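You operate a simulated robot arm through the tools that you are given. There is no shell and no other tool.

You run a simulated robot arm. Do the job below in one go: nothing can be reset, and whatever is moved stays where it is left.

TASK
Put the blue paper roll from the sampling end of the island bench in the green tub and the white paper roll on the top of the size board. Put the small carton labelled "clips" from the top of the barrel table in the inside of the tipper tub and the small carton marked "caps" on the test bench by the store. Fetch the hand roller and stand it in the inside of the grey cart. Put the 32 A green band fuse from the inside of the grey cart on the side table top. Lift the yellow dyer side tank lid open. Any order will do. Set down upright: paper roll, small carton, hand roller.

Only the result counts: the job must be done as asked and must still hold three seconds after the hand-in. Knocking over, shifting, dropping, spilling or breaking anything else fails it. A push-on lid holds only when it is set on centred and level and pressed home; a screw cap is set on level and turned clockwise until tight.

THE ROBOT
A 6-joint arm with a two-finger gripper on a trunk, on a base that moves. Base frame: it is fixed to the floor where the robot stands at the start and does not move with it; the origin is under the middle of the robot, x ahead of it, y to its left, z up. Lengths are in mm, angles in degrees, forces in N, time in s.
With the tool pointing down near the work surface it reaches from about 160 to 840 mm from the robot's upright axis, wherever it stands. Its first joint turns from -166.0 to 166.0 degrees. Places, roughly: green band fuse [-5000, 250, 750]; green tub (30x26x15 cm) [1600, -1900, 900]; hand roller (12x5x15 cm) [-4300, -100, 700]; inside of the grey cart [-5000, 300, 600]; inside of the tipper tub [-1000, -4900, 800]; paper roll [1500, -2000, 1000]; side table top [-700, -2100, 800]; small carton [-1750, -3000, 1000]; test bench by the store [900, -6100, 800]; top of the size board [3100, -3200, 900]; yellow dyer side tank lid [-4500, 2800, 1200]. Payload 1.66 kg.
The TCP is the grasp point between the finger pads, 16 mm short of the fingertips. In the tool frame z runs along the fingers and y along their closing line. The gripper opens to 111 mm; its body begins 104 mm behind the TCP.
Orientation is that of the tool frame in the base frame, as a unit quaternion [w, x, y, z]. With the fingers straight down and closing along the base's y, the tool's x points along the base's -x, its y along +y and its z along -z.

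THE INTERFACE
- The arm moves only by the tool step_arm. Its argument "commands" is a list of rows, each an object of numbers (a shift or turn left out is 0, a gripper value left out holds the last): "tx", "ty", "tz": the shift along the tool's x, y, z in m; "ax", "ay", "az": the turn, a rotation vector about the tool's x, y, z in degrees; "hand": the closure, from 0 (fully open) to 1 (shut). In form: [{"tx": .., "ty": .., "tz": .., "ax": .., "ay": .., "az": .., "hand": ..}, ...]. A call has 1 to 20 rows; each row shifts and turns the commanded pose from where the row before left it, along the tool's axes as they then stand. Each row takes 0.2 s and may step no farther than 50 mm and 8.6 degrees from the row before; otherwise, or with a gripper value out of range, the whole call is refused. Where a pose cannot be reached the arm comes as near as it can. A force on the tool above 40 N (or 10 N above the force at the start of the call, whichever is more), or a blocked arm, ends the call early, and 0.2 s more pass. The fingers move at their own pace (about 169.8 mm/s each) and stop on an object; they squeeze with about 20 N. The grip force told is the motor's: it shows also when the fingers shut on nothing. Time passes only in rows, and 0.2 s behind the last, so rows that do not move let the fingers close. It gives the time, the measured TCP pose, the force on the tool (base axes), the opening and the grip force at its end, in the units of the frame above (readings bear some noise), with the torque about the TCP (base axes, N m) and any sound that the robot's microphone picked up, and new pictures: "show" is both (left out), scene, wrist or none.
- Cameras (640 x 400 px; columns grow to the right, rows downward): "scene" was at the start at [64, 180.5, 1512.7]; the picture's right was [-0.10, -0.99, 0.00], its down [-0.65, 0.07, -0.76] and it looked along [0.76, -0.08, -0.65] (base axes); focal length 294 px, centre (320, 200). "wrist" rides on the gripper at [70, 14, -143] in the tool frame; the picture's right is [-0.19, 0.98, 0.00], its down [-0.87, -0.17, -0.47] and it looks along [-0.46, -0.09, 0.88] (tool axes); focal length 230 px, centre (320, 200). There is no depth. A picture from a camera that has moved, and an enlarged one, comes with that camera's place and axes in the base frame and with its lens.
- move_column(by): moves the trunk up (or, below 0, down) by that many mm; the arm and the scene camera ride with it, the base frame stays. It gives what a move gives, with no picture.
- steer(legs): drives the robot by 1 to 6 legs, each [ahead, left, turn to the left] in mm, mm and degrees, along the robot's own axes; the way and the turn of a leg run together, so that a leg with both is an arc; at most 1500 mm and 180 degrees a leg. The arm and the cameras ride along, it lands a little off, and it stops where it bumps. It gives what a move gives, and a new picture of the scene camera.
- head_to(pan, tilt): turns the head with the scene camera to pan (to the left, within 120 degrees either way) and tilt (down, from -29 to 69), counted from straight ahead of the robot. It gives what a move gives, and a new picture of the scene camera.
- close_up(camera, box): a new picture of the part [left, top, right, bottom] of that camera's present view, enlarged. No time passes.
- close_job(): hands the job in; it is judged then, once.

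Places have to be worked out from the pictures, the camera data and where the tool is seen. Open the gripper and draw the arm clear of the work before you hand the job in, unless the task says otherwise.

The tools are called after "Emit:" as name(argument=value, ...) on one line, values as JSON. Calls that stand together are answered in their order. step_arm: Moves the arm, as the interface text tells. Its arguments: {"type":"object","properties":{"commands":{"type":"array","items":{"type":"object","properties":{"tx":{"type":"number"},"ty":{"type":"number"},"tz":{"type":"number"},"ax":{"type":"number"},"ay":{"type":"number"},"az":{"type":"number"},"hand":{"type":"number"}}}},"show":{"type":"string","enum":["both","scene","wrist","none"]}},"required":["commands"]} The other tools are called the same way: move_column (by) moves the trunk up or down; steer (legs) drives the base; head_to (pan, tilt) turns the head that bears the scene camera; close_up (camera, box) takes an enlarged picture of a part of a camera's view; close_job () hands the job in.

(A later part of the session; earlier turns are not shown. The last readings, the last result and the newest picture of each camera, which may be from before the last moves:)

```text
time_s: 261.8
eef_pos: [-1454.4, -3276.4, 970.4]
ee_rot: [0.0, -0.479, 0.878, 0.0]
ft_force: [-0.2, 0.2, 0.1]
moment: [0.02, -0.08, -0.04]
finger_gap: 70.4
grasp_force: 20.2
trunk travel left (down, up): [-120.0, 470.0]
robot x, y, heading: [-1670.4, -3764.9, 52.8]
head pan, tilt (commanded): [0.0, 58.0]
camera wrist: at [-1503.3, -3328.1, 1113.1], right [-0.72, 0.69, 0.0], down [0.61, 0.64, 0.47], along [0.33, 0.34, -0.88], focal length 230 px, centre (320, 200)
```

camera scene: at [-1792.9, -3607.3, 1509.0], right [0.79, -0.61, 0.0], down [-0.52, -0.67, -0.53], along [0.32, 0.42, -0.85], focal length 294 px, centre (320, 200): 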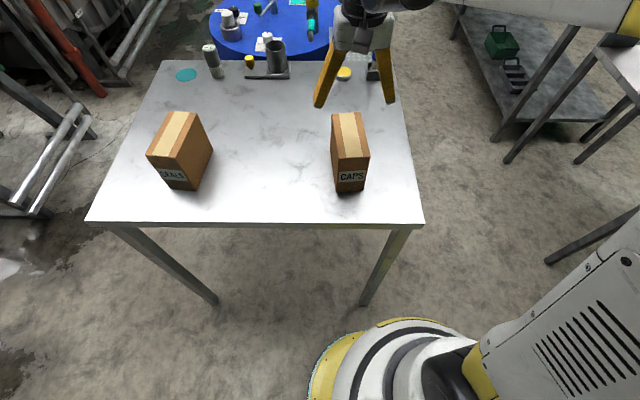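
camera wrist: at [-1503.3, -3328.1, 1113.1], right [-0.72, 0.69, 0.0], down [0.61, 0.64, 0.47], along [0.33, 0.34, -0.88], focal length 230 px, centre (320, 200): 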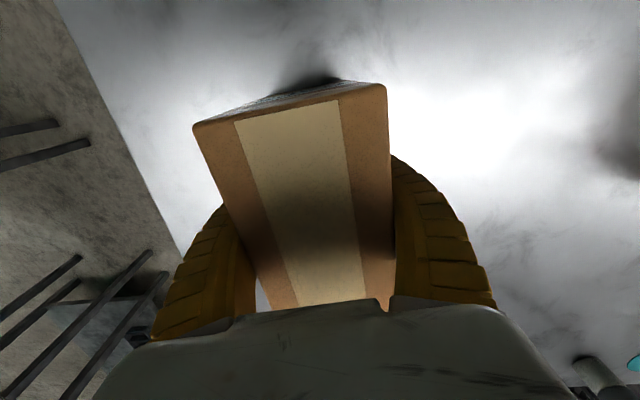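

CAPS is gripped. Lifting it, raising the trunk, and driving round the tipper tub to the test bench.

Emit:
step_arm(commands=[{"tz": -0.015}, {"tz": -0.03}, {"tz": -0.045}, {"tz": -0.045}, {"tz": -0.03}, {}], show="none")

Emit:
move_column(by=350)

Emit:
steer(legs=[[-494, -240, 0], [-737, -765, 0], [112, -821, 0], [663, -752, 0], [0, 0, -90]])

Emit:
head_to(pan=0, tilt=45)

```text
time_s: 263.2
eef_pos: [-1453.3, -3277.6, 1135.3]
ee_rot: [0.0, -0.478, 0.878, 0.0]
ft_force: [-0.3, -0.6, -3.4]
moment: [-0.01, -0.02, -0.02]
finger_gap: 70.1
grasp_force: 20.1
trunk travel left (down, up): [-120.0, 470.0]
robot x, y, heading: [-1677.5, -3760.5, 52.5]
head pan, tilt (commanded): [0.0, 58.0]
```

```text
time_s: 266.6
eef_pos: [-1453.6, -3278.3, 1484.7]
ee_rot: [0.0, -0.478, 0.878, 0.0]
ft_force: [0.6, -0.7, -3.4]
moment: [-0.05, 0.04, -0.01]
finger_gap: 69.9
grasp_force: 19.8
trunk travel left (down, up): [-470.0, 120.0]
robot x, y, heading: [-1671.4, -3757.5, 52.3]
head pan, tilt (commanded): [0.0, 58.0]
```

```text
time_s: 287.6
eef_pos: [613.5, -5859.8, 1485.1]
ee_rot: [0.0, 0.266, 0.964, -0.001]
ft_force: [-0.6, 0.3, -3.1]
moment: [0.01, 0.04, -0.03]
finger_gap: 69.7
grasp_force: 19.4
trunk travel left (down, up): [-470.0, 120.0]
robot x, y, heading: [126.4, -5656.6, -35.9]
head pan, tilt (commanded): [0.0, 58.0]
camera scene: at [273.1, -5532.7, 1859.0], right [-0.58, -0.81, 0.0], down [-0.69, 0.49, -0.53], along [0.43, -0.31, -0.85], focal length 294 px, centre (320, 200)
```

scene: 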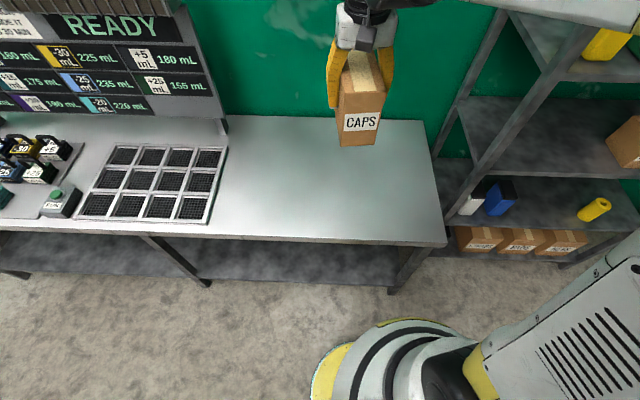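

```text
time_s: 288.4
eef_pos: [612.8, -5859.0, 1484.7]
ee_rot: [-0.001, 0.267, 0.964, 0.0]
ft_force: [0.4, -0.7, -2.5]
moment: [0.04, 0.02, 0.02]
finger_gap: 69.5
grasp_force: 19.7
trunk travel left (down, up): [-470.0, 120.0]
robot x, y, heading: [121.1, -5660.0, -35.6]
head pan, tilt (commanded): [0.0, 45.0]
camera scene: at [283.3, -5539.8, 1876.1], right [-0.58, -0.81, 0.0], down [-0.58, 0.41, -0.71], along [0.57, -0.41, -0.71], focal length 294 px, centre (320, 200)
```

scene: 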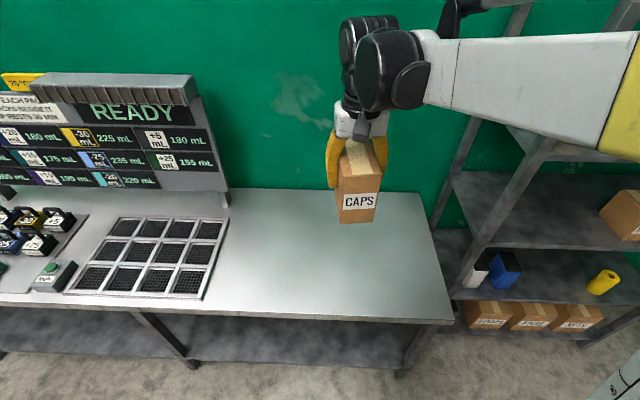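

The free end of the bench is right ahead, between the grid tray and the shelf store. Driving 150 mm closer and lowering the trunk.

Emit:
steer(legs=[[150, 0, 0]])

Emit:
move_column(by=-330)

Emit:
head_to(pan=0, tilt=50)

Emit:
step_arm(commands=[{}], show="wrist")

```text
time_s: 289.8
eef_pos: [734.6, -5945.6, 1485.8]
ee_rot: [0.0, 0.264, 0.965, 0.0]
ft_force: [0.2, -0.9, -3.9]
moment: [0.05, 0.06, 0.0]
finger_gap: 69.7
grasp_force: 19.8
trunk travel left (down, up): [-470.0, 120.0]
robot x, y, heading: [244.2, -5741.4, -35.3]
head pan, tilt (commanded): [0.0, 45.0]
camera scene: at [404.7, -5626.3, 1876.1], right [-0.58, -0.81, 0.0], down [-0.58, 0.41, -0.71], along [0.58, -0.41, -0.71], focal length 294 px, centre (320, 200)
```

scene: 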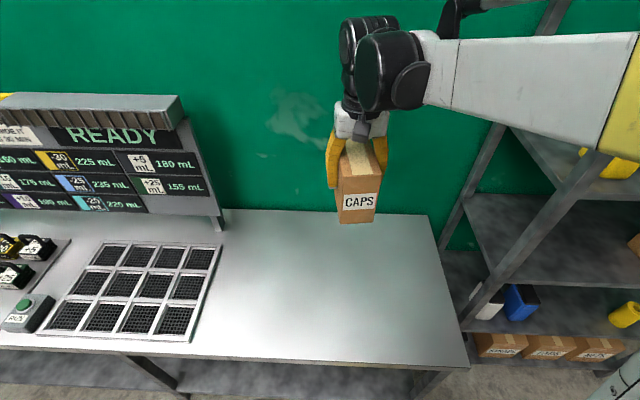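

```text
time_s: 293.0
eef_pos: [733.8, -5944.2, 1154.9]
ee_rot: [0.001, 0.265, 0.964, 0.0]
ft_force: [0.0, 0.1, -3.0]
moment: [0.01, 0.04, 0.01]
finger_gap: 69.5
grasp_force: 19.1
trunk travel left (down, up): [-140.0, 450.0]
robot x, y, heading: [242.7, -5744.0, -35.3]
head pan, tilt (commanded): [0.0, 45.0]
```

```text
time_s: 293.7
eef_pos: [734.1, -5944.7, 1156.8]
ee_rot: [0.0, 0.265, 0.964, 0.0]
ft_force: [0.1, -0.3, -3.5]
moment: [0.01, 0.0, -0.01]
finger_gap: 69.5
grasp_force: 20.1
trunk travel left (down, up): [-140.0, 450.0]
robot x, y, heading: [241.6, -5743.5, -35.1]
head pan, tilt (commanded): [0.0, 50.0]
camera scene: at [400.0, -5623.0, 1539.2], right [-0.58, -0.81, 0.0], down [-0.62, 0.44, -0.64], along [0.52, -0.37, -0.77], focal length 294 px, centre (320, 200)
```

scene: 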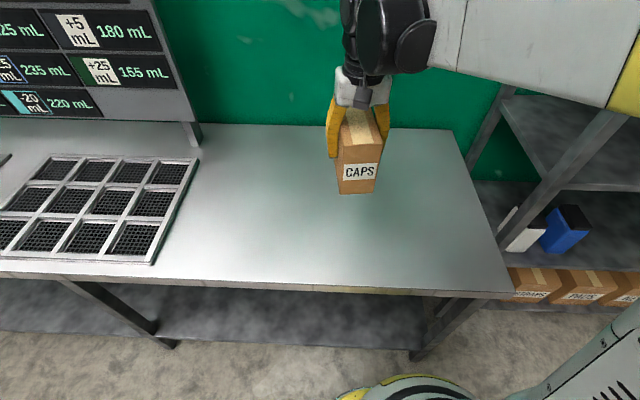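

```text
time_s: 294.1
eef_pos: [733.0, -5945.1, 1155.5]
ee_rot: [0.0, 0.265, 0.964, 0.001]
ft_force: [0.0, 0.5, -3.4]
moment: [0.0, 0.04, 0.0]
finger_gap: 69.8
grasp_force: 20.2
trunk travel left (down, up): [-140.0, 450.0]
robot x, y, heading: [244.6, -5744.6, -35.5]
head pan, tilt (commanded): [0.0, 50.0]
camera wrist: at [681.0, -5898.3, 1299.1], right [0.67, 0.75, 0.0], down [0.66, -0.59, 0.47], along [0.35, -0.31, -0.88], focal length 230 px, centre (320, 200)
```

wrist: 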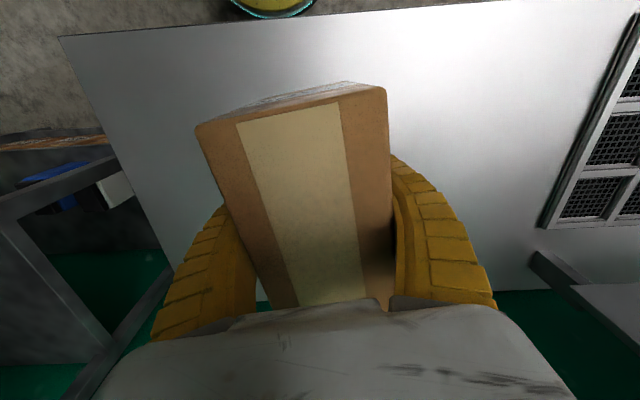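

Triangulation fixes the bench top at z=850 with its front-right corner at (360,-6172); the free area extends about 890 mm to the grid tray. I'll set the carton near (844,-6043), centred in that area.

Emit:
step_arm(commands=[{"tx": -0.0363, "ty": -0.0069}, {"tx": -0.0363, "ty": -0.0069}, {"tx": -0.0363, "ty": -0.0069}, {"tx": -0.0363, "ty": -0.0069}, {"tz": 0.045}, {"tz": 0.045}, {"tz": 0.045}, {"tz": 0.04}, {"tz": 0.03}, {}], show="both")

```text
time_s: 296.3
eef_pos: [844.3, -6042.4, 952.6]
ee_rot: [0.0, 0.265, 0.964, 0.0]
ft_force: [0.6, 0.8, -4.1]
moment: [0.0, 0.05, 0.01]
finger_gap: 69.5
grasp_force: 19.3
trunk travel left (down, up): [-140.0, 450.0]
robot x, y, heading: [242.0, -5745.8, -35.5]
head pan, tilt (commanded): [0.0, 50.0]
camera scene: at [400.1, -5623.0, 1539.2], right [-0.58, -0.81, 0.0], down [-0.62, 0.44, -0.64], along [0.52, -0.37, -0.77], focal length 294 px, centre (320, 200)
camera wrist: at [791.4, -5995.4, 1095.7], right [0.67, 0.75, 0.0], down [0.66, -0.59, 0.47], along [0.35, -0.31, -0.88], focal length 230 px, centre (320, 200)
```

scene: 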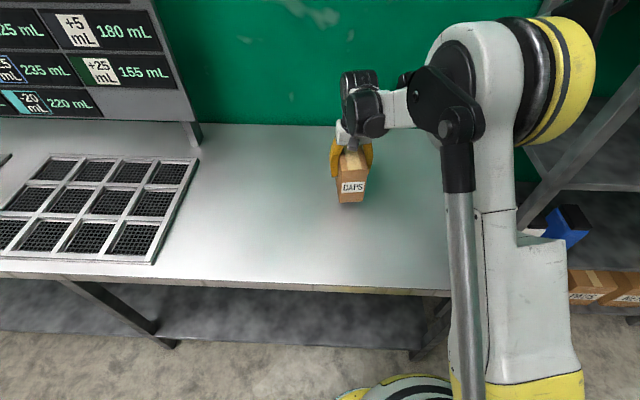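
wrist: 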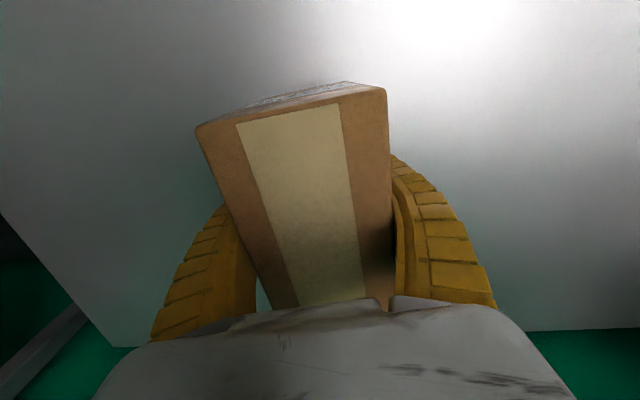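

Carton is about 26 mm above the bench. Lowering carefully to contact.

Emit:
step_arm(commands=[{"tz": 0.01}, {"tz": 0.007}, {}], show="none")

Emit:
step_arm(commands=[{"tz": 0.003}, {"tz": 0.002}, {}], show="none")

Emit:
step_arm(commands=[{"tz": 0.002}, {"tz": 0.002}, {}], show="none")

```text
time_s: 297.1
eef_pos: [845.4, -6041.9, 935.1]
ee_rot: [0.0, 0.265, 0.964, 0.0]
ft_force: [0.4, 0.2, -2.4]
moment: [0.03, 0.04, 0.01]
finger_gap: 69.6
grasp_force: 19.9
trunk travel left (down, up): [-140.0, 450.0]
robot x, y, heading: [240.9, -5743.4, -35.3]
head pan, tilt (commanded): [0.0, 50.0]
```

```text
time_s: 297.9
eef_pos: [845.9, -6042.4, 929.5]
ee_rot: [0.0, 0.265, 0.964, 0.0]
ft_force: [0.2, 0.1, -3.2]
moment: [0.02, 0.05, 0.03]
finger_gap: 69.7
grasp_force: 19.7
trunk travel left (down, up): [-140.0, 450.0]
robot x, y, heading: [242.8, -5741.0, -35.3]
head pan, tilt (commanded): [0.0, 50.0]
```

```text
time_s: 298.7
eef_pos: [844.6, -6042.4, 926.5]
ee_rot: [0.0, 0.265, 0.964, 0.0]
ft_force: [1.0, 0.5, -3.6]
moment: [0.01, 0.02, 0.0]
finger_gap: 69.6
grasp_force: 20.2
trunk travel left (down, up): [-140.0, 450.0]
robot x, y, heading: [242.4, -5742.8, -35.6]
head pan, tilt (commanded): [0.0, 50.0]
```

Emit:
step_arm(commands=[{"tz": 0.002}, {"tz": 0.001}, {}], show="none")

Emit:
step_arm(commands=[{"tz": 0.002}, {"tz": 0.001}, {}], show="none")

Emit:
step_arm(commands=[{"tz": 0.001}, {"tz": 0.001}, {}], show="scene")

```text
time_s: 299.5
eef_pos: [844.0, -6045.0, 922.2]
ee_rot: [0.0, 0.264, 0.964, 0.0]
ft_force: [-0.2, 0.2, -3.3]
moment: [-0.03, 0.05, 0.01]
finger_gap: 69.6
grasp_force: 20.0
trunk travel left (down, up): [-140.0, 450.0]
robot x, y, heading: [242.8, -5743.1, -35.4]
head pan, tilt (commanded): [0.0, 50.0]
```

```text
time_s: 300.3
eef_pos: [844.2, -6043.2, 920.0]
ee_rot: [0.001, 0.265, 0.964, -0.001]
ft_force: [6.1, -3.7, 14.3]
moment: [0.02, -0.06, -0.02]
finger_gap: 70.7
grasp_force: 19.9
trunk travel left (down, up): [-140.0, 450.0]
robot x, y, heading: [240.3, -5743.4, -35.5]
head pan, tilt (commanded): [0.0, 50.0]
```

```text
time_s: 301.1
eef_pos: [843.3, -6042.0, 916.6]
ee_rot: [0.0, 0.264, 0.964, 0.0]
ft_force: [7.8, -1.5, 18.5]
moment: [0.06, -0.02, -0.02]
finger_gap: 71.6
grasp_force: 20.0
trunk travel left (down, up): [-140.0, 450.0]
robot x, y, heading: [245.8, -5741.1, -35.5]
head pan, tilt (commanded): [0.0, 50.0]
camera scene: at [399.1, -5622.2, 1539.3], right [-0.58, -0.81, 0.0], down [-0.62, 0.44, -0.64], along [0.52, -0.37, -0.77], focal length 294 px, centre (320, 200)
```

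scene: 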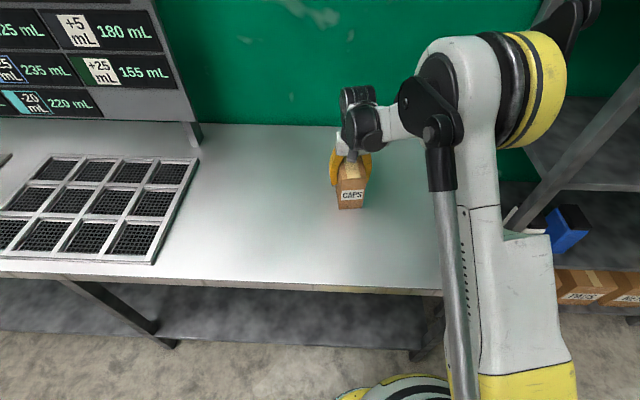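

The carton rests on the bench (≈15–18 N contact). Releasing and lifting away.

Emit:
step_arm(commands=[{"hand": 0.5}, {"hand": 0.25}, {"hand": 0}, {"hand": 0}], show="none")

Emit:
step_arm(commands=[{"tz": -0.02}, {"tz": -0.04}, {"tz": -0.045}, {"tz": -0.045}, {"tz": -0.045}, {"tx": 0.045}, {"tx": 0.045}, {"tx": 0.045}, {}], show="scene")

```text
time_s: 302.1
eef_pos: [843.5, -6042.9, 917.1]
ee_rot: [0.001, 0.265, 0.964, 0.0]
ft_force: [0.2, 0.5, 1.2]
moment: [-0.01, -0.02, -0.01]
finger_gap: 111.3
grasp_force: 0.0
trunk travel left (down, up): [-140.0, 450.0]
robot x, y, heading: [243.5, -5742.0, -35.4]
head pan, tilt (commanded): [0.0, 50.0]
```

```text
time_s: 304.1
eef_pos: [727.8, -5971.2, 1112.0]
ee_rot: [0.0, 0.265, 0.964, 0.0]
ft_force: [-0.5, 0.0, 0.7]
moment: [0.01, -0.03, 0.0]
finger_gap: 110.5
grasp_force: 0.1
trunk travel left (down, up): [-140.0, 450.0]
robot x, y, heading: [244.0, -5741.7, -35.2]
head pan, tilt (commanded): [0.0, 50.0]
camera scene: at [399.9, -5622.9, 1539.2], right [-0.58, -0.81, 0.0], down [-0.62, 0.44, -0.64], along [0.52, -0.37, -0.77], focal length 294 px, centre (320, 200)
```

scene: 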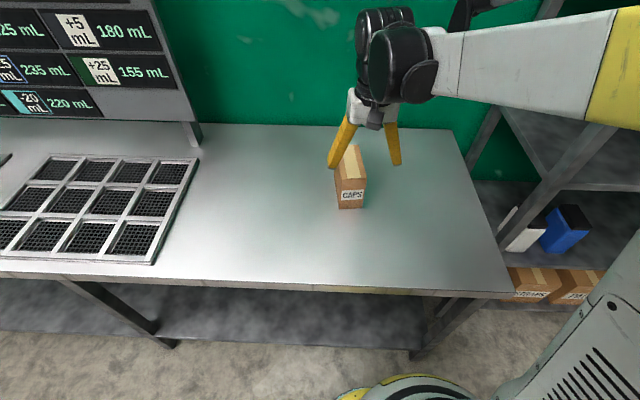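

CAPS stands on the test bench by the store. Now to the hand roller and grey cart in the far machine aisle; raising the trunk and driving back out, turning to face that aisle.

Emit:
move_column(by=400)

Emit:
steer(legs=[[-922, -677, 0], [0, 0, 178]])

```text
time_s: 307.9
eef_pos: [728.1, -5971.3, 1512.0]
ee_rot: [0.0, 0.265, 0.964, 0.0]
ft_force: [0.3, -0.6, -0.4]
moment: [0.02, -0.03, 0.05]
finger_gap: 110.8
grasp_force: 0.1
trunk travel left (down, up): [-540.0, 50.0]
robot x, y, heading: [243.8, -5740.7, -35.2]
head pan, tilt (commanded): [0.0, 50.0]
```

```text
time_s: 321.1
eef_pos: [-1387.0, -5521.3, 1512.8]
ee_rot: [-0.001, 0.963, -0.271, 0.0]
ft_force: [0.2, 0.4, -0.4]
moment: [0.0, 0.03, 0.02]
finger_gap: 110.9
grasp_force: 0.1
trunk travel left (down, up): [-540.0, 50.0]
robot x, y, heading: [-906.5, -5754.3, 143.8]
head pan, tilt (commanded): [0.0, 50.0]
camera scene: at [-1064.3, -5874.9, 1939.2], right [0.59, 0.81, 0.0], down [0.62, -0.45, -0.64], along [-0.52, 0.38, -0.77], focal length 294 px, centre (320, 200)
```

scene: 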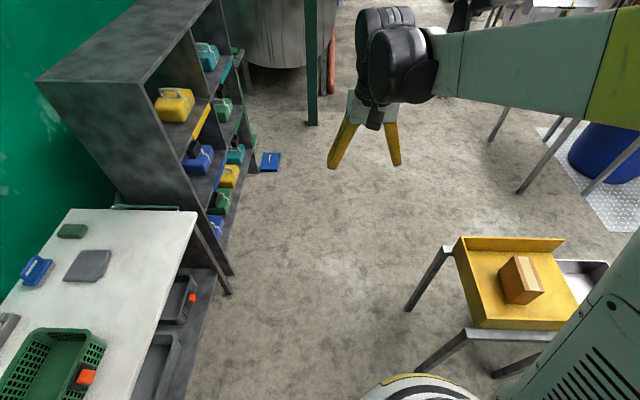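

Heading is 143.8°. Continuing along the open floor into the machine aisle.

Emit:
steer(legs=[[815, 95, 0], [1360, -368, 0], [1323, -367, 0]])

Emit:
head_to(pan=0, tilt=20)

Emit:
head_to(pan=-25, tilt=20)

```text
time_s: 338.7
eef_pos: [-3791.5, -2863.2, 1511.5]
ee_rot: [0.001, 0.958, -0.286, 0.0]
ft_force: [-0.4, 0.0, 0.7]
moment: [-0.03, -0.02, 0.06]
finger_gap: 111.0
grasp_force: 0.1
trunk travel left (down, up): [-540.0, 50.0]
robot x, y, heading: [-3317.8, -3108.8, 142.0]
head pan, tilt (commanded): [0.0, 50.0]
camera scene: at [-3478.1, -3227.0, 1939.2], right [0.61, 0.79, 0.0], down [0.6, -0.47, -0.64], along [-0.51, 0.39, -0.77], focal length 294 px, centre (320, 200)
```

scene: 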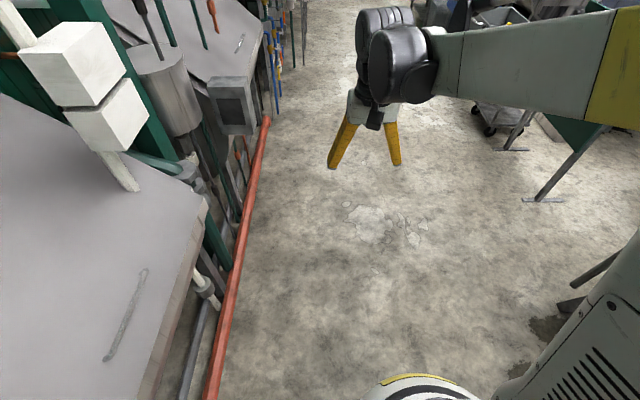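

```text
time_s: 339.6
eef_pos: [-3791.3, -2863.0, 1512.2]
ee_rot: [0.0, 0.958, -0.286, 0.0]
ft_force: [-0.2, 0.6, -0.5]
moment: [0.02, 0.0, 0.0]
finger_gap: 110.9
grasp_force: 0.0
trunk travel left (down, up): [-540.0, 50.0]
robot x, y, heading: [-3313.7, -3109.4, 142.2]
head pan, tilt (commanded): [0.0, 20.0]
camera scene: at [-3490.8, -3217.2, 1984.7], right [0.61, 0.79, 0.0], down [0.27, -0.21, -0.94], along [-0.74, 0.58, -0.34], focal length 294 px, centre (320, 200)
```

scene: 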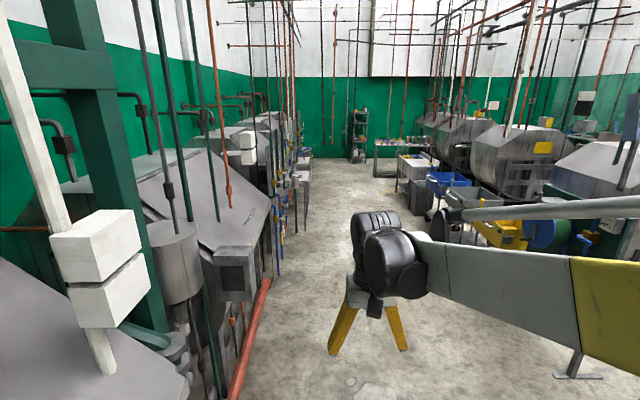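

```text
time_s: 340.5
eef_pos: [-3790.5, -2863.5, 1513.0]
ee_rot: [0.0, 0.958, -0.286, 0.0]
ft_force: [-0.4, -1.3, 0.0]
moment: [0.02, 0.03, -0.01]
finger_gap: 110.8
grasp_force: 0.2
trunk travel left (down, up): [-540.0, 50.0]
robot x, y, heading: [-3313.6, -3109.2, 142.0]
head pan, tilt (commanded): [-25.0, 20.0]
camera scene: at [-3459.8, -3191.6, 1984.8], right [0.89, 0.46, 0.0], down [0.16, -0.3, -0.94], along [-0.43, 0.84, -0.34], focal length 294 px, centre (320, 200)
```

scene: 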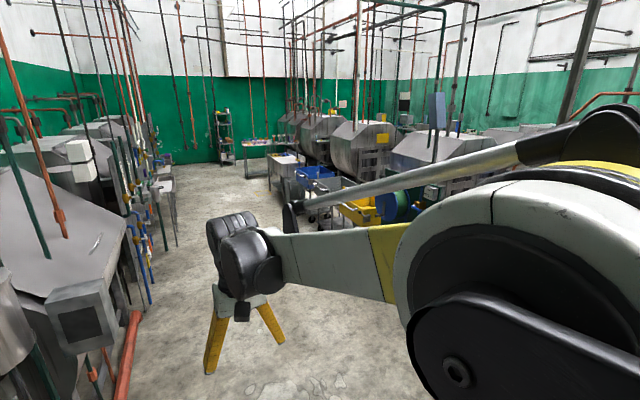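

The carts are visible down the aisle: a pale one, blue, grey and yellow. Zooming in.

Emit:
close_up(camera="scene", box=[220, 130, 420, 255])

```text
3.20 times, centred on (320, 192) of scene
camera zoom: at [-3459.8, -3191.6, 1984.8], right [0.89, 0.46, 0.0], down [0.16, -0.3, -0.94], along [-0.43, 0.84, -0.34], focal length 942 px, centre (320, 224)
```

zoom: 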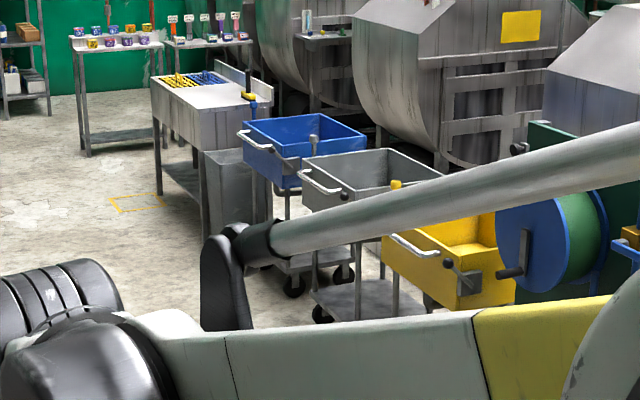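

The grey cart is the middle one, with the yellow cart and a green-blue reel right of it. I'll drive 1.5 m along the aisle and turn to face the carts.

Emit:
steer(legs=[[1400, -150, 0], [0, 0, -85]])

Emit:
head_to(pan=10, tilt=25)

Emit:
head_to(pan=-25, tilt=25)

```text
time_s: 351.1
eef_pos: [-4072.6, -1646.2, 1511.1]
ee_rot: [0.0, -0.498, 0.867, 0.0]
ft_force: [-0.5, -0.8, 0.3]
moment: [-0.04, -0.01, -0.04]
finger_gap: 110.9
grasp_force: 0.1
trunk travel left (down, up): [-540.0, 50.0]
robot x, y, heading: [-4296.9, -2137.1, 54.9]
head pan, tilt (commanded): [-25.0, 20.0]
camera scene: at [-4382.5, -1994.5, 1984.8], right [0.5, -0.87, 0.0], down [-0.3, -0.17, -0.94], along [0.81, 0.47, -0.34], focal length 294 px, centre (320, 200)
```

scene: 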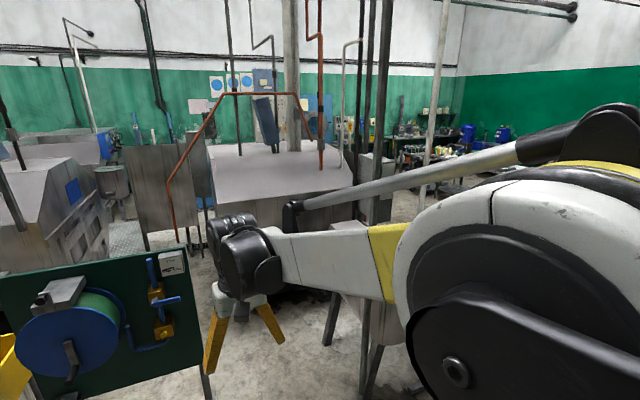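

```text
time_s: 352.1
eef_pos: [-4071.3, -1646.5, 1512.5]
ee_rot: [0.0, -0.497, 0.868, 0.0]
ft_force: [-0.5, 0.3, -0.2]
moment: [-0.03, 0.02, -0.02]
finger_gap: 111.0
grasp_force: 0.1
trunk travel left (down, up): [-540.0, 50.0]
robot x, y, heading: [-4296.2, -2134.1, 55.1]
head pan, tilt (commanded): [10.0, 25.0]
camera scene: at [-4424.2, -1957.7, 1976.7], right [0.91, -0.42, 0.0], down [-0.18, -0.38, -0.91], along [0.38, 0.82, -0.42], focal length 294 px, centre (320, 200)
```

scene: 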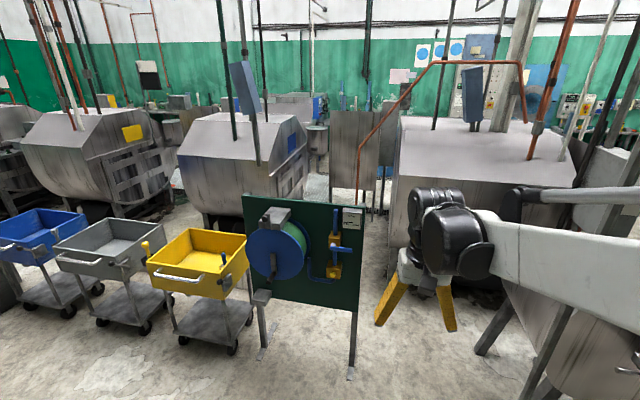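

```text
time_s: 353.1
eef_pos: [-4072.5, -1646.1, 1512.6]
ee_rot: [0.0, -0.497, 0.868, 0.0]
ft_force: [0.0, 0.3, -1.1]
moment: [0.03, 0.01, 0.02]
finger_gap: 111.0
grasp_force: 0.1
trunk travel left (down, up): [-540.0, 50.0]
robot x, y, heading: [-4295.7, -2134.1, 55.2]
head pan, tilt (commanded): [-25.0, 25.0]
camera scene: at [-4383.5, -1994.9, 1976.7], right [0.5, -0.87, 0.0], down [-0.37, -0.21, -0.91], along [0.78, 0.45, -0.42], focal length 294 px, centre (320, 200)
```

scene: 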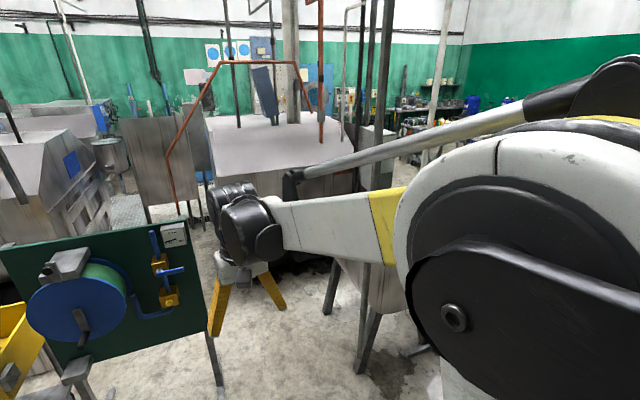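

The hand roller should be around the yellow cart, and the small tank right of the yellow-marked dyer at (175,124) must be the side tank. Zooming in on the carts.

Emit:
head_to(pan=20, tilt=30)

Emit:
close_up(camera="scene", box=[120, 150, 420, 340])

Emit:
close_up(camera="scene", box=[250, 180, 390, 270])

```text
time_s: 354.2
eef_pos: [-4072.2, -1646.6, 1512.3]
ee_rot: [0.0, -0.497, 0.868, 0.0]
ft_force: [-0.2, -0.7, 0.6]
moment: [-0.03, 0.0, 0.01]
finger_gap: 111.1
grasp_force: 0.0
trunk travel left (down, up): [-540.0, 50.0]
robot x, y, heading: [-4295.3, -2134.9, 55.1]
head pan, tilt (commanded): [20.0, 30.0]
camera scene: at [-4439.7, -1953.8, 1968.8], right [0.97, -0.26, 0.0], down [-0.13, -0.48, -0.87], along [0.22, 0.84, -0.5], focal length 294 px, centre (320, 200)
```

scene: 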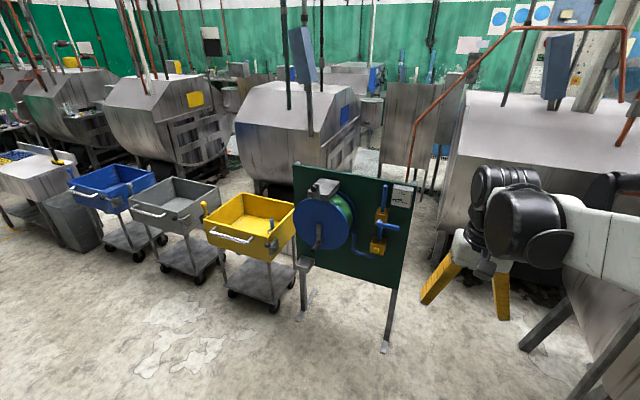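

```text
2.11 times, centred on (270, 245) of scene
camera zoom: at [-4439.7, -1953.8, 1968.8], right [0.97, -0.26, 0.0], down [-0.13, -0.48, -0.87], along [0.22, 0.84, -0.5], focal length 619 px, centre (425, 105)
```

zoom: 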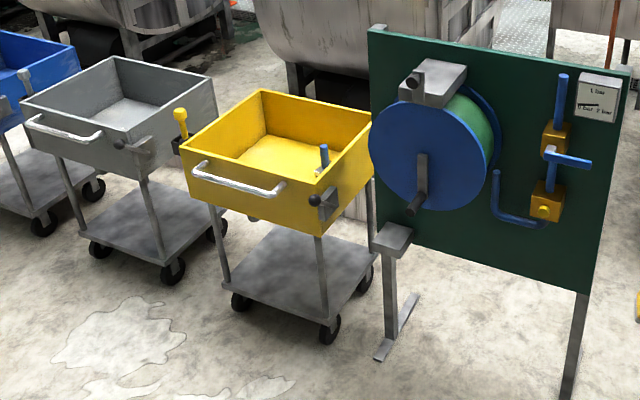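

```text
4.44 times, centred on (320, 225) of scene
camera zoom: at [-4439.7, -1953.8, 1968.8], right [0.97, -0.26, 0.0], down [-0.13, -0.48, -0.87], along [0.22, 0.84, -0.5], focal length 1308 px, centre (320, 89)
```

zoom: 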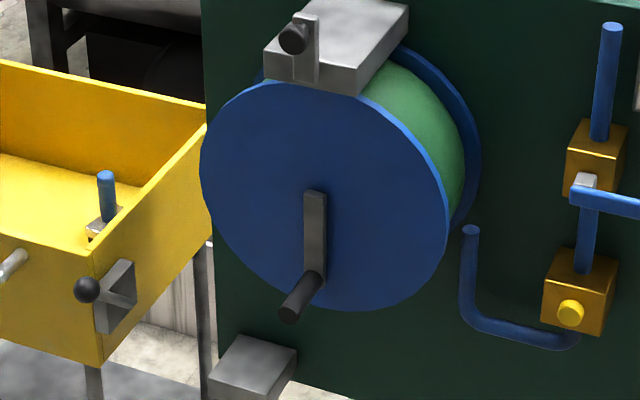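

The blue-handled hand roller stands inside the yellow cart near its right front corner, at about (-4300,-100), as expected. I'll drive closer to the carts, staying left of the reel panel.

Emit:
steer(legs=[[472, 576, 0], [472, 576, 0]])

Emit:
head_to(pan=0, tilt=50)

Emit:
head_to(pan=45, tilt=45)

```text
time_s: 361.9
eef_pos: [-4531.9, -209.3, 1512.4]
ee_rot: [0.001, -0.503, 0.864, -0.001]
ft_force: [-0.7, 0.1, 0.1]
moment: [0.0, -0.01, -0.01]
finger_gap: 110.9
grasp_force: 0.2
trunk travel left (down, up): [-540.0, 50.0]
robot x, y, heading: [-4751.8, -698.6, 55.6]
head pan, tilt (commanded): [20.0, 30.0]
camera scene: at [-4895.5, -520.6, 1968.7], right [0.97, -0.25, 0.0], down [-0.12, -0.48, -0.87], along [0.21, 0.84, -0.5], focal length 294 px, centre (320, 200)
```

scene: 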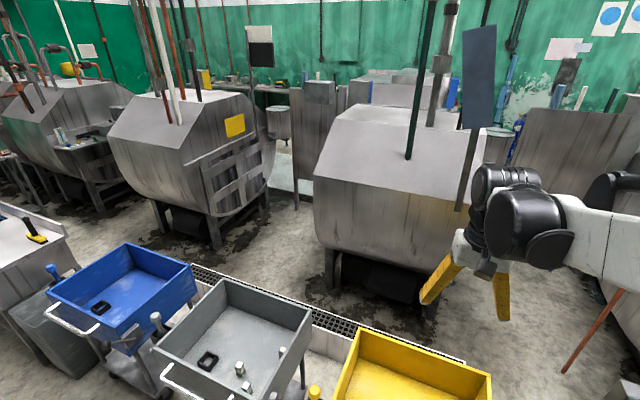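

```text
time_s: 362.8
eef_pos: [-4530.7, -210.1, 1511.9]
ee_rot: [0.0, -0.503, 0.864, 0.0]
ft_force: [-0.2, 0.0, 0.0]
moment: [0.03, 0.02, -0.03]
finger_gap: 110.6
grasp_force: 0.1
trunk travel left (down, up): [-540.0, 50.0]
robot x, y, heading: [-4747.2, -701.1, 55.9]
head pan, tilt (commanded): [0.0, 50.0]
camera scene: at [-4874.4, -545.1, 1939.3], right [0.83, -0.56, 0.0], down [-0.43, -0.63, -0.64], along [0.36, 0.53, -0.77], focal length 294 px, centre (320, 200)
```

scene: 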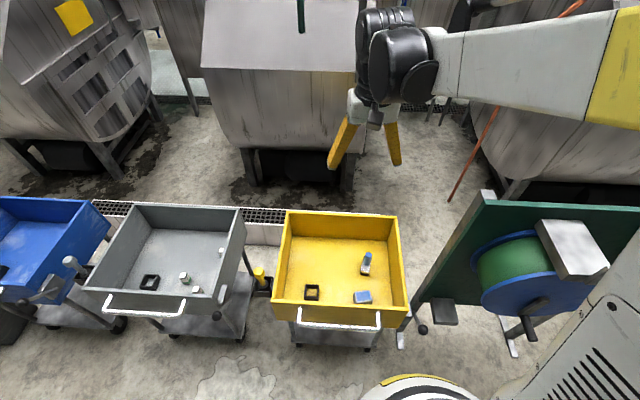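

```text
time_s: 363.9
eef_pos: [-4530.9, -209.6, 1512.3]
ee_rot: [0.0, -0.503, 0.864, 0.001]
ft_force: [-0.1, -0.2, 0.2]
moment: [-0.01, 0.0, -0.02]
finger_gap: 110.9
grasp_force: 0.1
trunk travel left (down, up): [-540.0, 50.0]
robot x, y, heading: [-4751.4, -694.2, 55.7]
head pan, tilt (commanded): [45.0, 45.0]
camera scene: at [-4932.7, -528.4, 1946.1], right [0.98, 0.18, 0.0], down [0.13, -0.69, -0.71], along [-0.13, 0.69, -0.71], focal length 294 px, centre (320, 200)
```

scene: 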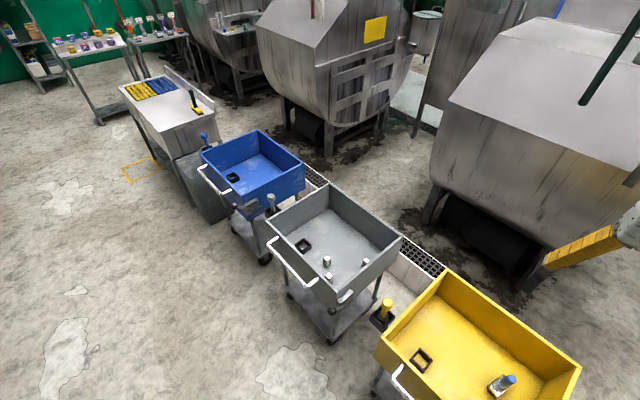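

The grey cart holds a black square socket and three small pieces, likely fuses. The yellow cart holds a black square, the roller and a blue item. Zooming in.

Emit:
close_up(camera="scene", box=[270, 190, 410, 310])

Emit:
close_up(camera="scene", box=[310, 245, 390, 295])

Emit:
close_up(camera="scene", box=[370, 280, 590, 400])

```text
3.33 times, centred on (340, 250) of scene
camera zoom: at [-4932.7, -528.4, 1946.1], right [0.98, 0.18, 0.0], down [0.13, -0.69, -0.71], along [-0.13, 0.69, -0.71], focal length 981 px, centre (253, 33)
```

zoom: 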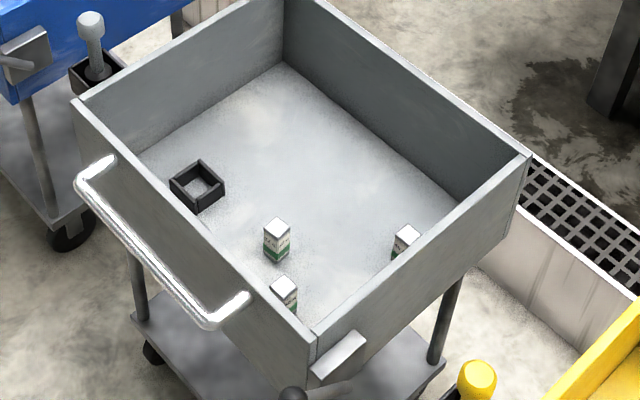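

```text
8.00 times, centred on (350, 270) of scene
camera zoom: at [-4932.7, -528.4, 1946.1], right [0.98, 0.18, 0.0], down [0.13, -0.69, -0.71], along [-0.13, 0.69, -0.71], focal length 2354 px, centre (80, -360)
```

zoom: 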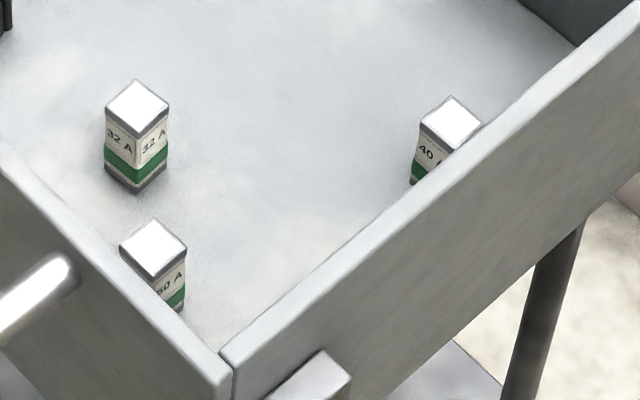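

```text
2.91 times, centred on (480, 340) of scene
camera zoom: at [-4932.7, -528.4, 1946.1], right [0.98, 0.18, 0.0], down [0.13, -0.69, -0.71], along [-0.13, 0.69, -0.71], focal length 856 px, centre (-146, -207)
```

zoom: 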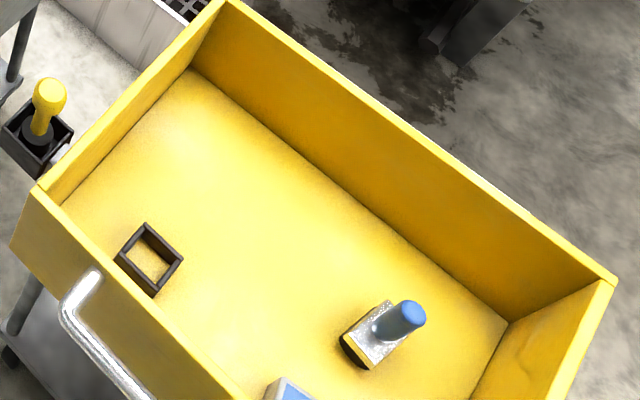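

The "32 A" green-band fuse is the leftmost of the three in the grey cart. For the hand roller in the yellow cart, I'll drive 130 mm closer and lower the trunk to view it with the wrist camera.

Emit:
steer(legs=[[130, 0, 0]])

Emit:
move_column(by=-400)

Emit:
head_to(pan=-5, tilt=55)

Emit:
step_arm(commands=[{}], show="wrist")

```text
time_s: 365.2
eef_pos: [-4453.9, -100.2, 1511.1]
ee_rot: [0.0, -0.502, 0.865, 0.0]
ft_force: [0.6, -1.0, -0.4]
moment: [-0.02, 0.0, 0.02]
finger_gap: 110.7
grasp_force: 0.0
trunk travel left (down, up): [-540.0, 50.0]
robot x, y, heading: [-4670.1, -587.3, 55.6]
head pan, tilt (commanded): [45.0, 45.0]
camera scene: at [-4856.7, -417.5, 1946.2], right [0.98, 0.18, 0.0], down [0.13, -0.69, -0.71], along [-0.13, 0.7, -0.71], focal length 294 px, centre (320, 200)
```

scene: 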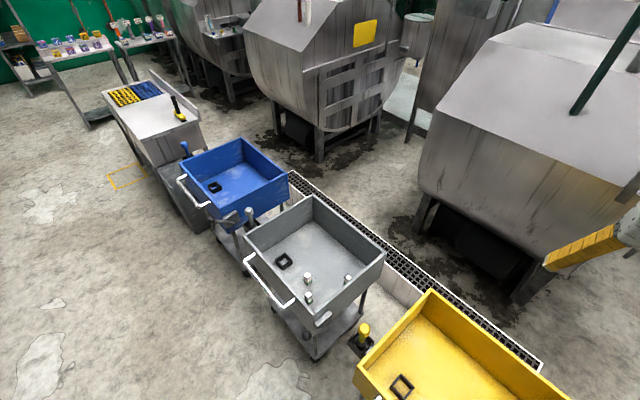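

```text
time_s: 369.0
eef_pos: [-4454.0, -99.7, 1111.3]
ee_rot: [0.0, -0.501, 0.865, 0.0]
ft_force: [0.0, 0.3, -0.2]
moment: [0.01, -0.01, 0.02]
finger_gap: 111.1
grasp_force: 0.1
trunk travel left (down, up): [-140.0, 450.0]
robot x, y, heading: [-4674.8, -585.5, 55.5]
head pan, tilt (commanded): [45.0, 45.0]
```

```text
time_s: 370.2
eef_pos: [-4454.4, -99.6, 1112.7]
ee_rot: [0.0, -0.502, 0.865, 0.001]
ft_force: [0.3, 0.3, 0.1]
moment: [0.0, 0.03, -0.02]
finger_gap: 111.0
grasp_force: 0.1
trunk travel left (down, up): [-140.0, 450.0]
robot x, y, heading: [-4668.5, -589.2, 55.6]
head pan, tilt (commanded): [-5.0, 55.0]
camera scene: at [-4796.0, -441.7, 1532.7], right [0.77, -0.64, 0.0], down [-0.52, -0.63, -0.57], along [0.36, 0.44, -0.82], focal length 294 px, centre (320, 200)
```

scene: 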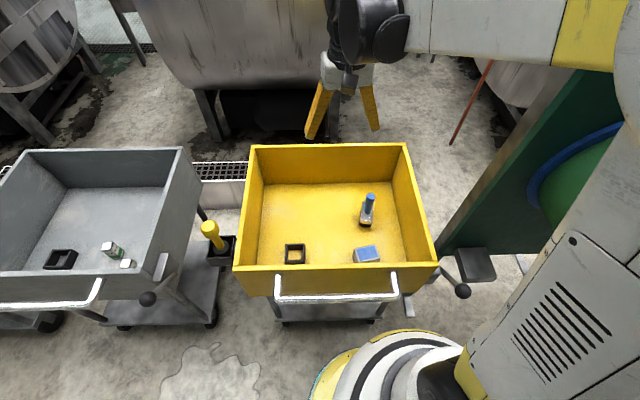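

```text
time_s: 370.6
eef_pos: [-4453.5, -98.5, 1112.5]
ee_rot: [0.0, -0.502, 0.865, -0.001]
ft_force: [0.3, 1.1, -0.7]
moment: [-0.04, 0.03, -0.03]
finger_gap: 110.9
grasp_force: 0.1
trunk travel left (down, up): [-140.0, 450.0]
robot x, y, heading: [-4673.4, -588.2, 55.7]
head pan, tilt (commanded): [-5.0, 55.0]
camera wrist: at [-4500.4, -154.0, 1255.2], right [-0.76, 0.65, 0.0], down [0.58, 0.67, 0.47], along [0.31, 0.36, -0.88], focal length 230 px, centre (320, 200)
```

wrist: 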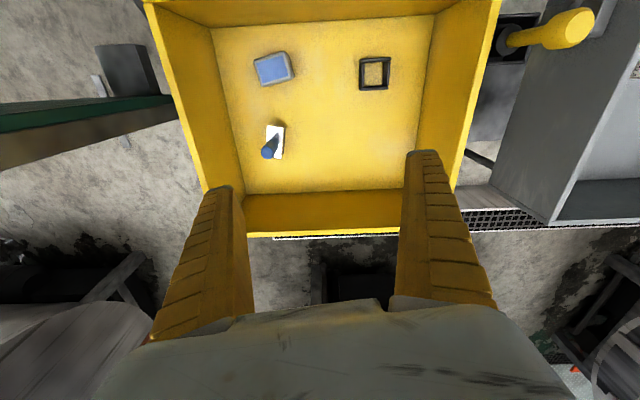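

Close-ups of the roller in both cameras to triangulate it.

Emit:
close_up(camera="wrist", box=[220, 90, 340, 190])

Emit:
close_up(camera="scene", box=[330, 180, 430, 270])

```text
4.00 times, centred on (280, 140) of wrist
camera zoom: at [-4500.4, -154.0, 1255.2], right [-0.76, 0.65, 0.0], down [0.58, 0.67, 0.47], along [0.31, 0.36, -0.88], focal length 920 px, centre (480, 440)
```

zoom: 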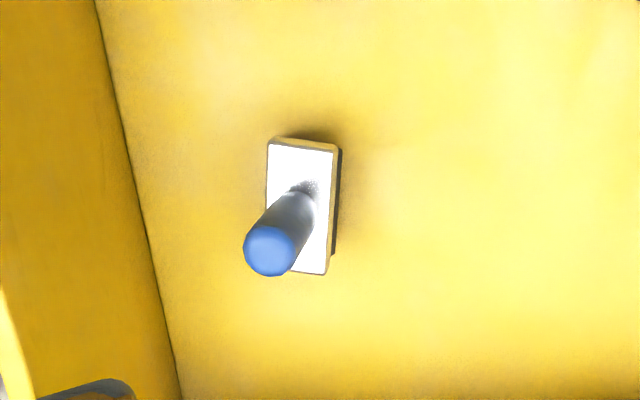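

```text
4.44 times, centred on (380, 225) of scene
camera zoom: at [-4796.0, -441.7, 1532.7], right [0.77, -0.64, 0.0], down [-0.52, -0.63, -0.57], along [0.36, 0.44, -0.82], focal length 1308 px, centre (53, 89)
```

zoom: 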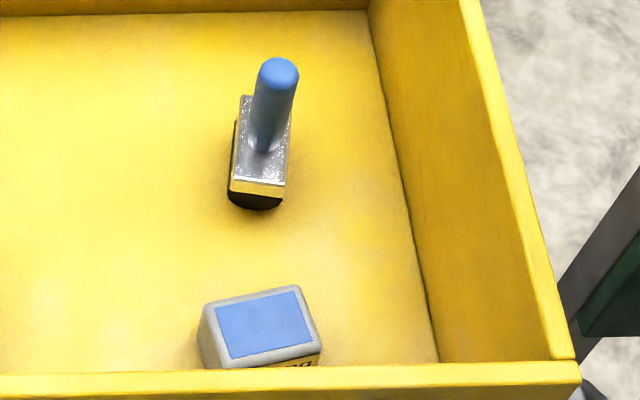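

Triangulation puts the roller's vertical handle at about (-4321,-120), handle z 670–772, standing on a floor near z≈630–650, with cart walls up to z≈827. I'll move above it and come down to z≈900 for a check.

Emit:
step_arm(commands=[{"tx": -0.0157, "ty": -0.042}, {"tx": -0.0157, "ty": -0.042}, {"tx": -0.0157, "ty": -0.042}, {"tz": 0.045}, {"tz": 0.045}, {"tz": 0.045}, {"tz": 0.045}, {"tz": 0.03}, {}], show="both")

```text
time_s: 372.6
eef_pos: [-4321.7, -122.2, 900.5]
ee_rot: [0.001, -0.501, 0.865, -0.001]
ft_force: [-0.1, 0.2, -0.6]
moment: [0.01, 0.01, -0.01]
finger_gap: 110.8
grasp_force: 0.1
trunk travel left (down, up): [-140.0, 450.0]
robot x, y, heading: [-4674.0, -585.3, 55.6]
head pan, tilt (commanded): [-5.0, 55.0]
camera scene: at [-4796.0, -441.8, 1532.8], right [0.77, -0.64, 0.0], down [-0.52, -0.63, -0.57], along [0.36, 0.44, -0.82], focal length 294 px, centre (320, 200)
camera wrist: at [-4367.0, -176.8, 1043.2], right [-0.76, 0.65, 0.0], down [0.58, 0.67, 0.47], along [0.31, 0.36, -0.88], focal length 230 px, centre (320, 200)
```

scene: 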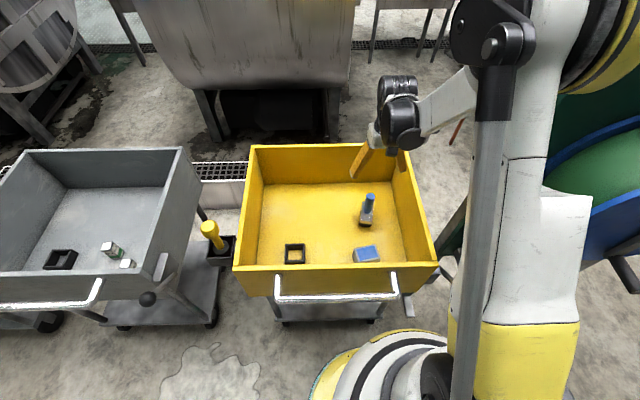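
wrist: 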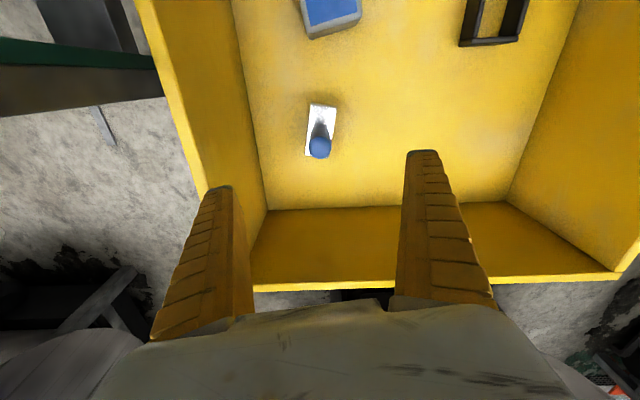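

The handle is centred within 5 mm; the right cart wall leaves about 35 mm beside an open finger, so I'll part-close the fingers to about 66 mm first, then descend to z≈728.

Emit:
step_arm(commands=[{"hand": 0.4, "tx": -0.005}, {"hand": 0.4}, {"tz": 0.045}, {"tz": 0.045}, {"tz": 0.045}, {}], show="both")

```text
time_s: 374.0
eef_pos: [-4318.8, -118.5, 764.5]
ee_rot: [-0.001, -0.501, 0.865, -0.001]
ft_force: [0.1, -0.3, -0.3]
moment: [0.0, 0.04, 0.02]
finger_gap: 68.5
grasp_force: 1.7
trunk travel left (down, up): [-140.0, 450.0]
robot x, y, heading: [-4675.0, -589.2, 55.3]
head pan, tilt (commanded): [-5.0, 55.0]
camera scene: at [-4795.9, -441.6, 1532.8], right [0.77, -0.64, 0.0], down [-0.52, -0.63, -0.57], along [0.36, 0.44, -0.82], focal length 294 px, centre (320, 200)
camera wrist: at [-4364.0, -173.8, 907.0], right [-0.76, 0.65, 0.0], down [0.58, 0.67, 0.47], along [0.31, 0.36, -0.88], focal length 230 px, centre (320, 200)
```

scene: 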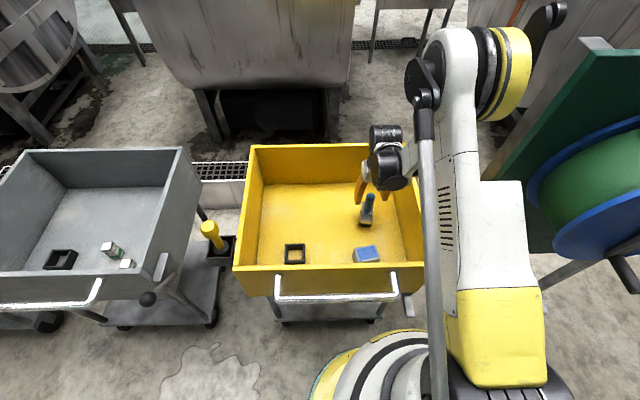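
wrist: 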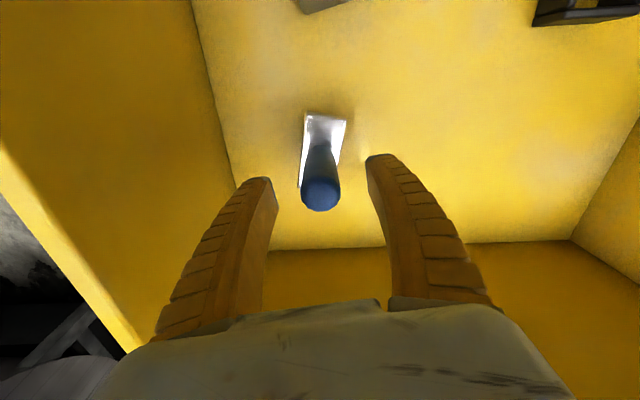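

Handle top is centred. Descending the last 37 mm and closing on the handle.

Emit:
step_arm(commands=[{"tz": 0.02}, {"tz": 0.017}, {}], show="wrist")

Emit:
step_arm(commands=[{"hand": 0.6}, {"hand": 0.8}, {"hand": 1}, {"hand": 1}, {"hand": 1}], show="wrist")

```text
time_s: 374.8
eef_pos: [-4318.7, -120.2, 725.7]
ee_rot: [0.0, -0.502, 0.865, 0.0]
ft_force: [-1.0, 1.0, 0.3]
moment: [-0.02, 0.01, 0.02]
finger_gap: 68.3
grasp_force: 1.6
trunk travel left (down, up): [-140.0, 450.0]
robot x, y, heading: [-4672.5, -588.8, 55.7]
head pan, tilt (commanded): [-5.0, 55.0]
camera wrist: at [-4364.6, -174.4, 870.3], right [-0.76, 0.65, 0.0], down [0.58, 0.67, 0.47], along [0.31, 0.36, -0.88], focal length 230 px, centre (320, 200)
```

wrist: 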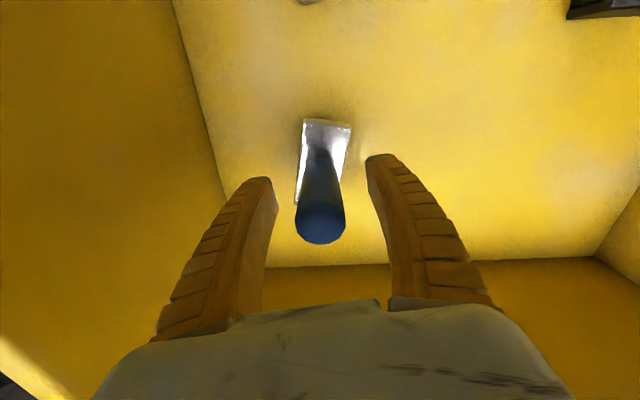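

```text
time_s: 376.0
eef_pos: [-4318.2, -120.2, 727.0]
ee_rot: [-0.001, -0.502, 0.865, 0.0]
ft_force: [2.1, 1.6, 4.7]
moment: [0.17, -0.12, 0.0]
finger_gap: 26.2
grasp_force: 20.2
trunk travel left (down, up): [-140.0, 450.0]
robot x, y, heading: [-4668.8, -591.1, 55.4]
head pan, tilt (commanded): [-5.0, 55.0]
camera wrist: at [-4364.5, -174.4, 870.7], right [-0.76, 0.65, 0.0], down [0.57, 0.67, 0.47], along [0.31, 0.36, -0.88], focal length 230 px, centre (320, 200)
```

wrist: 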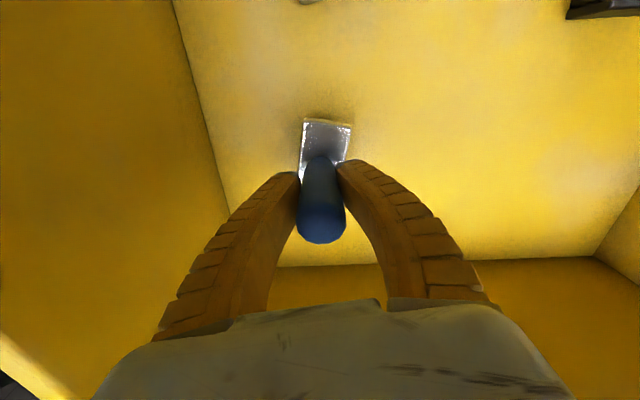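

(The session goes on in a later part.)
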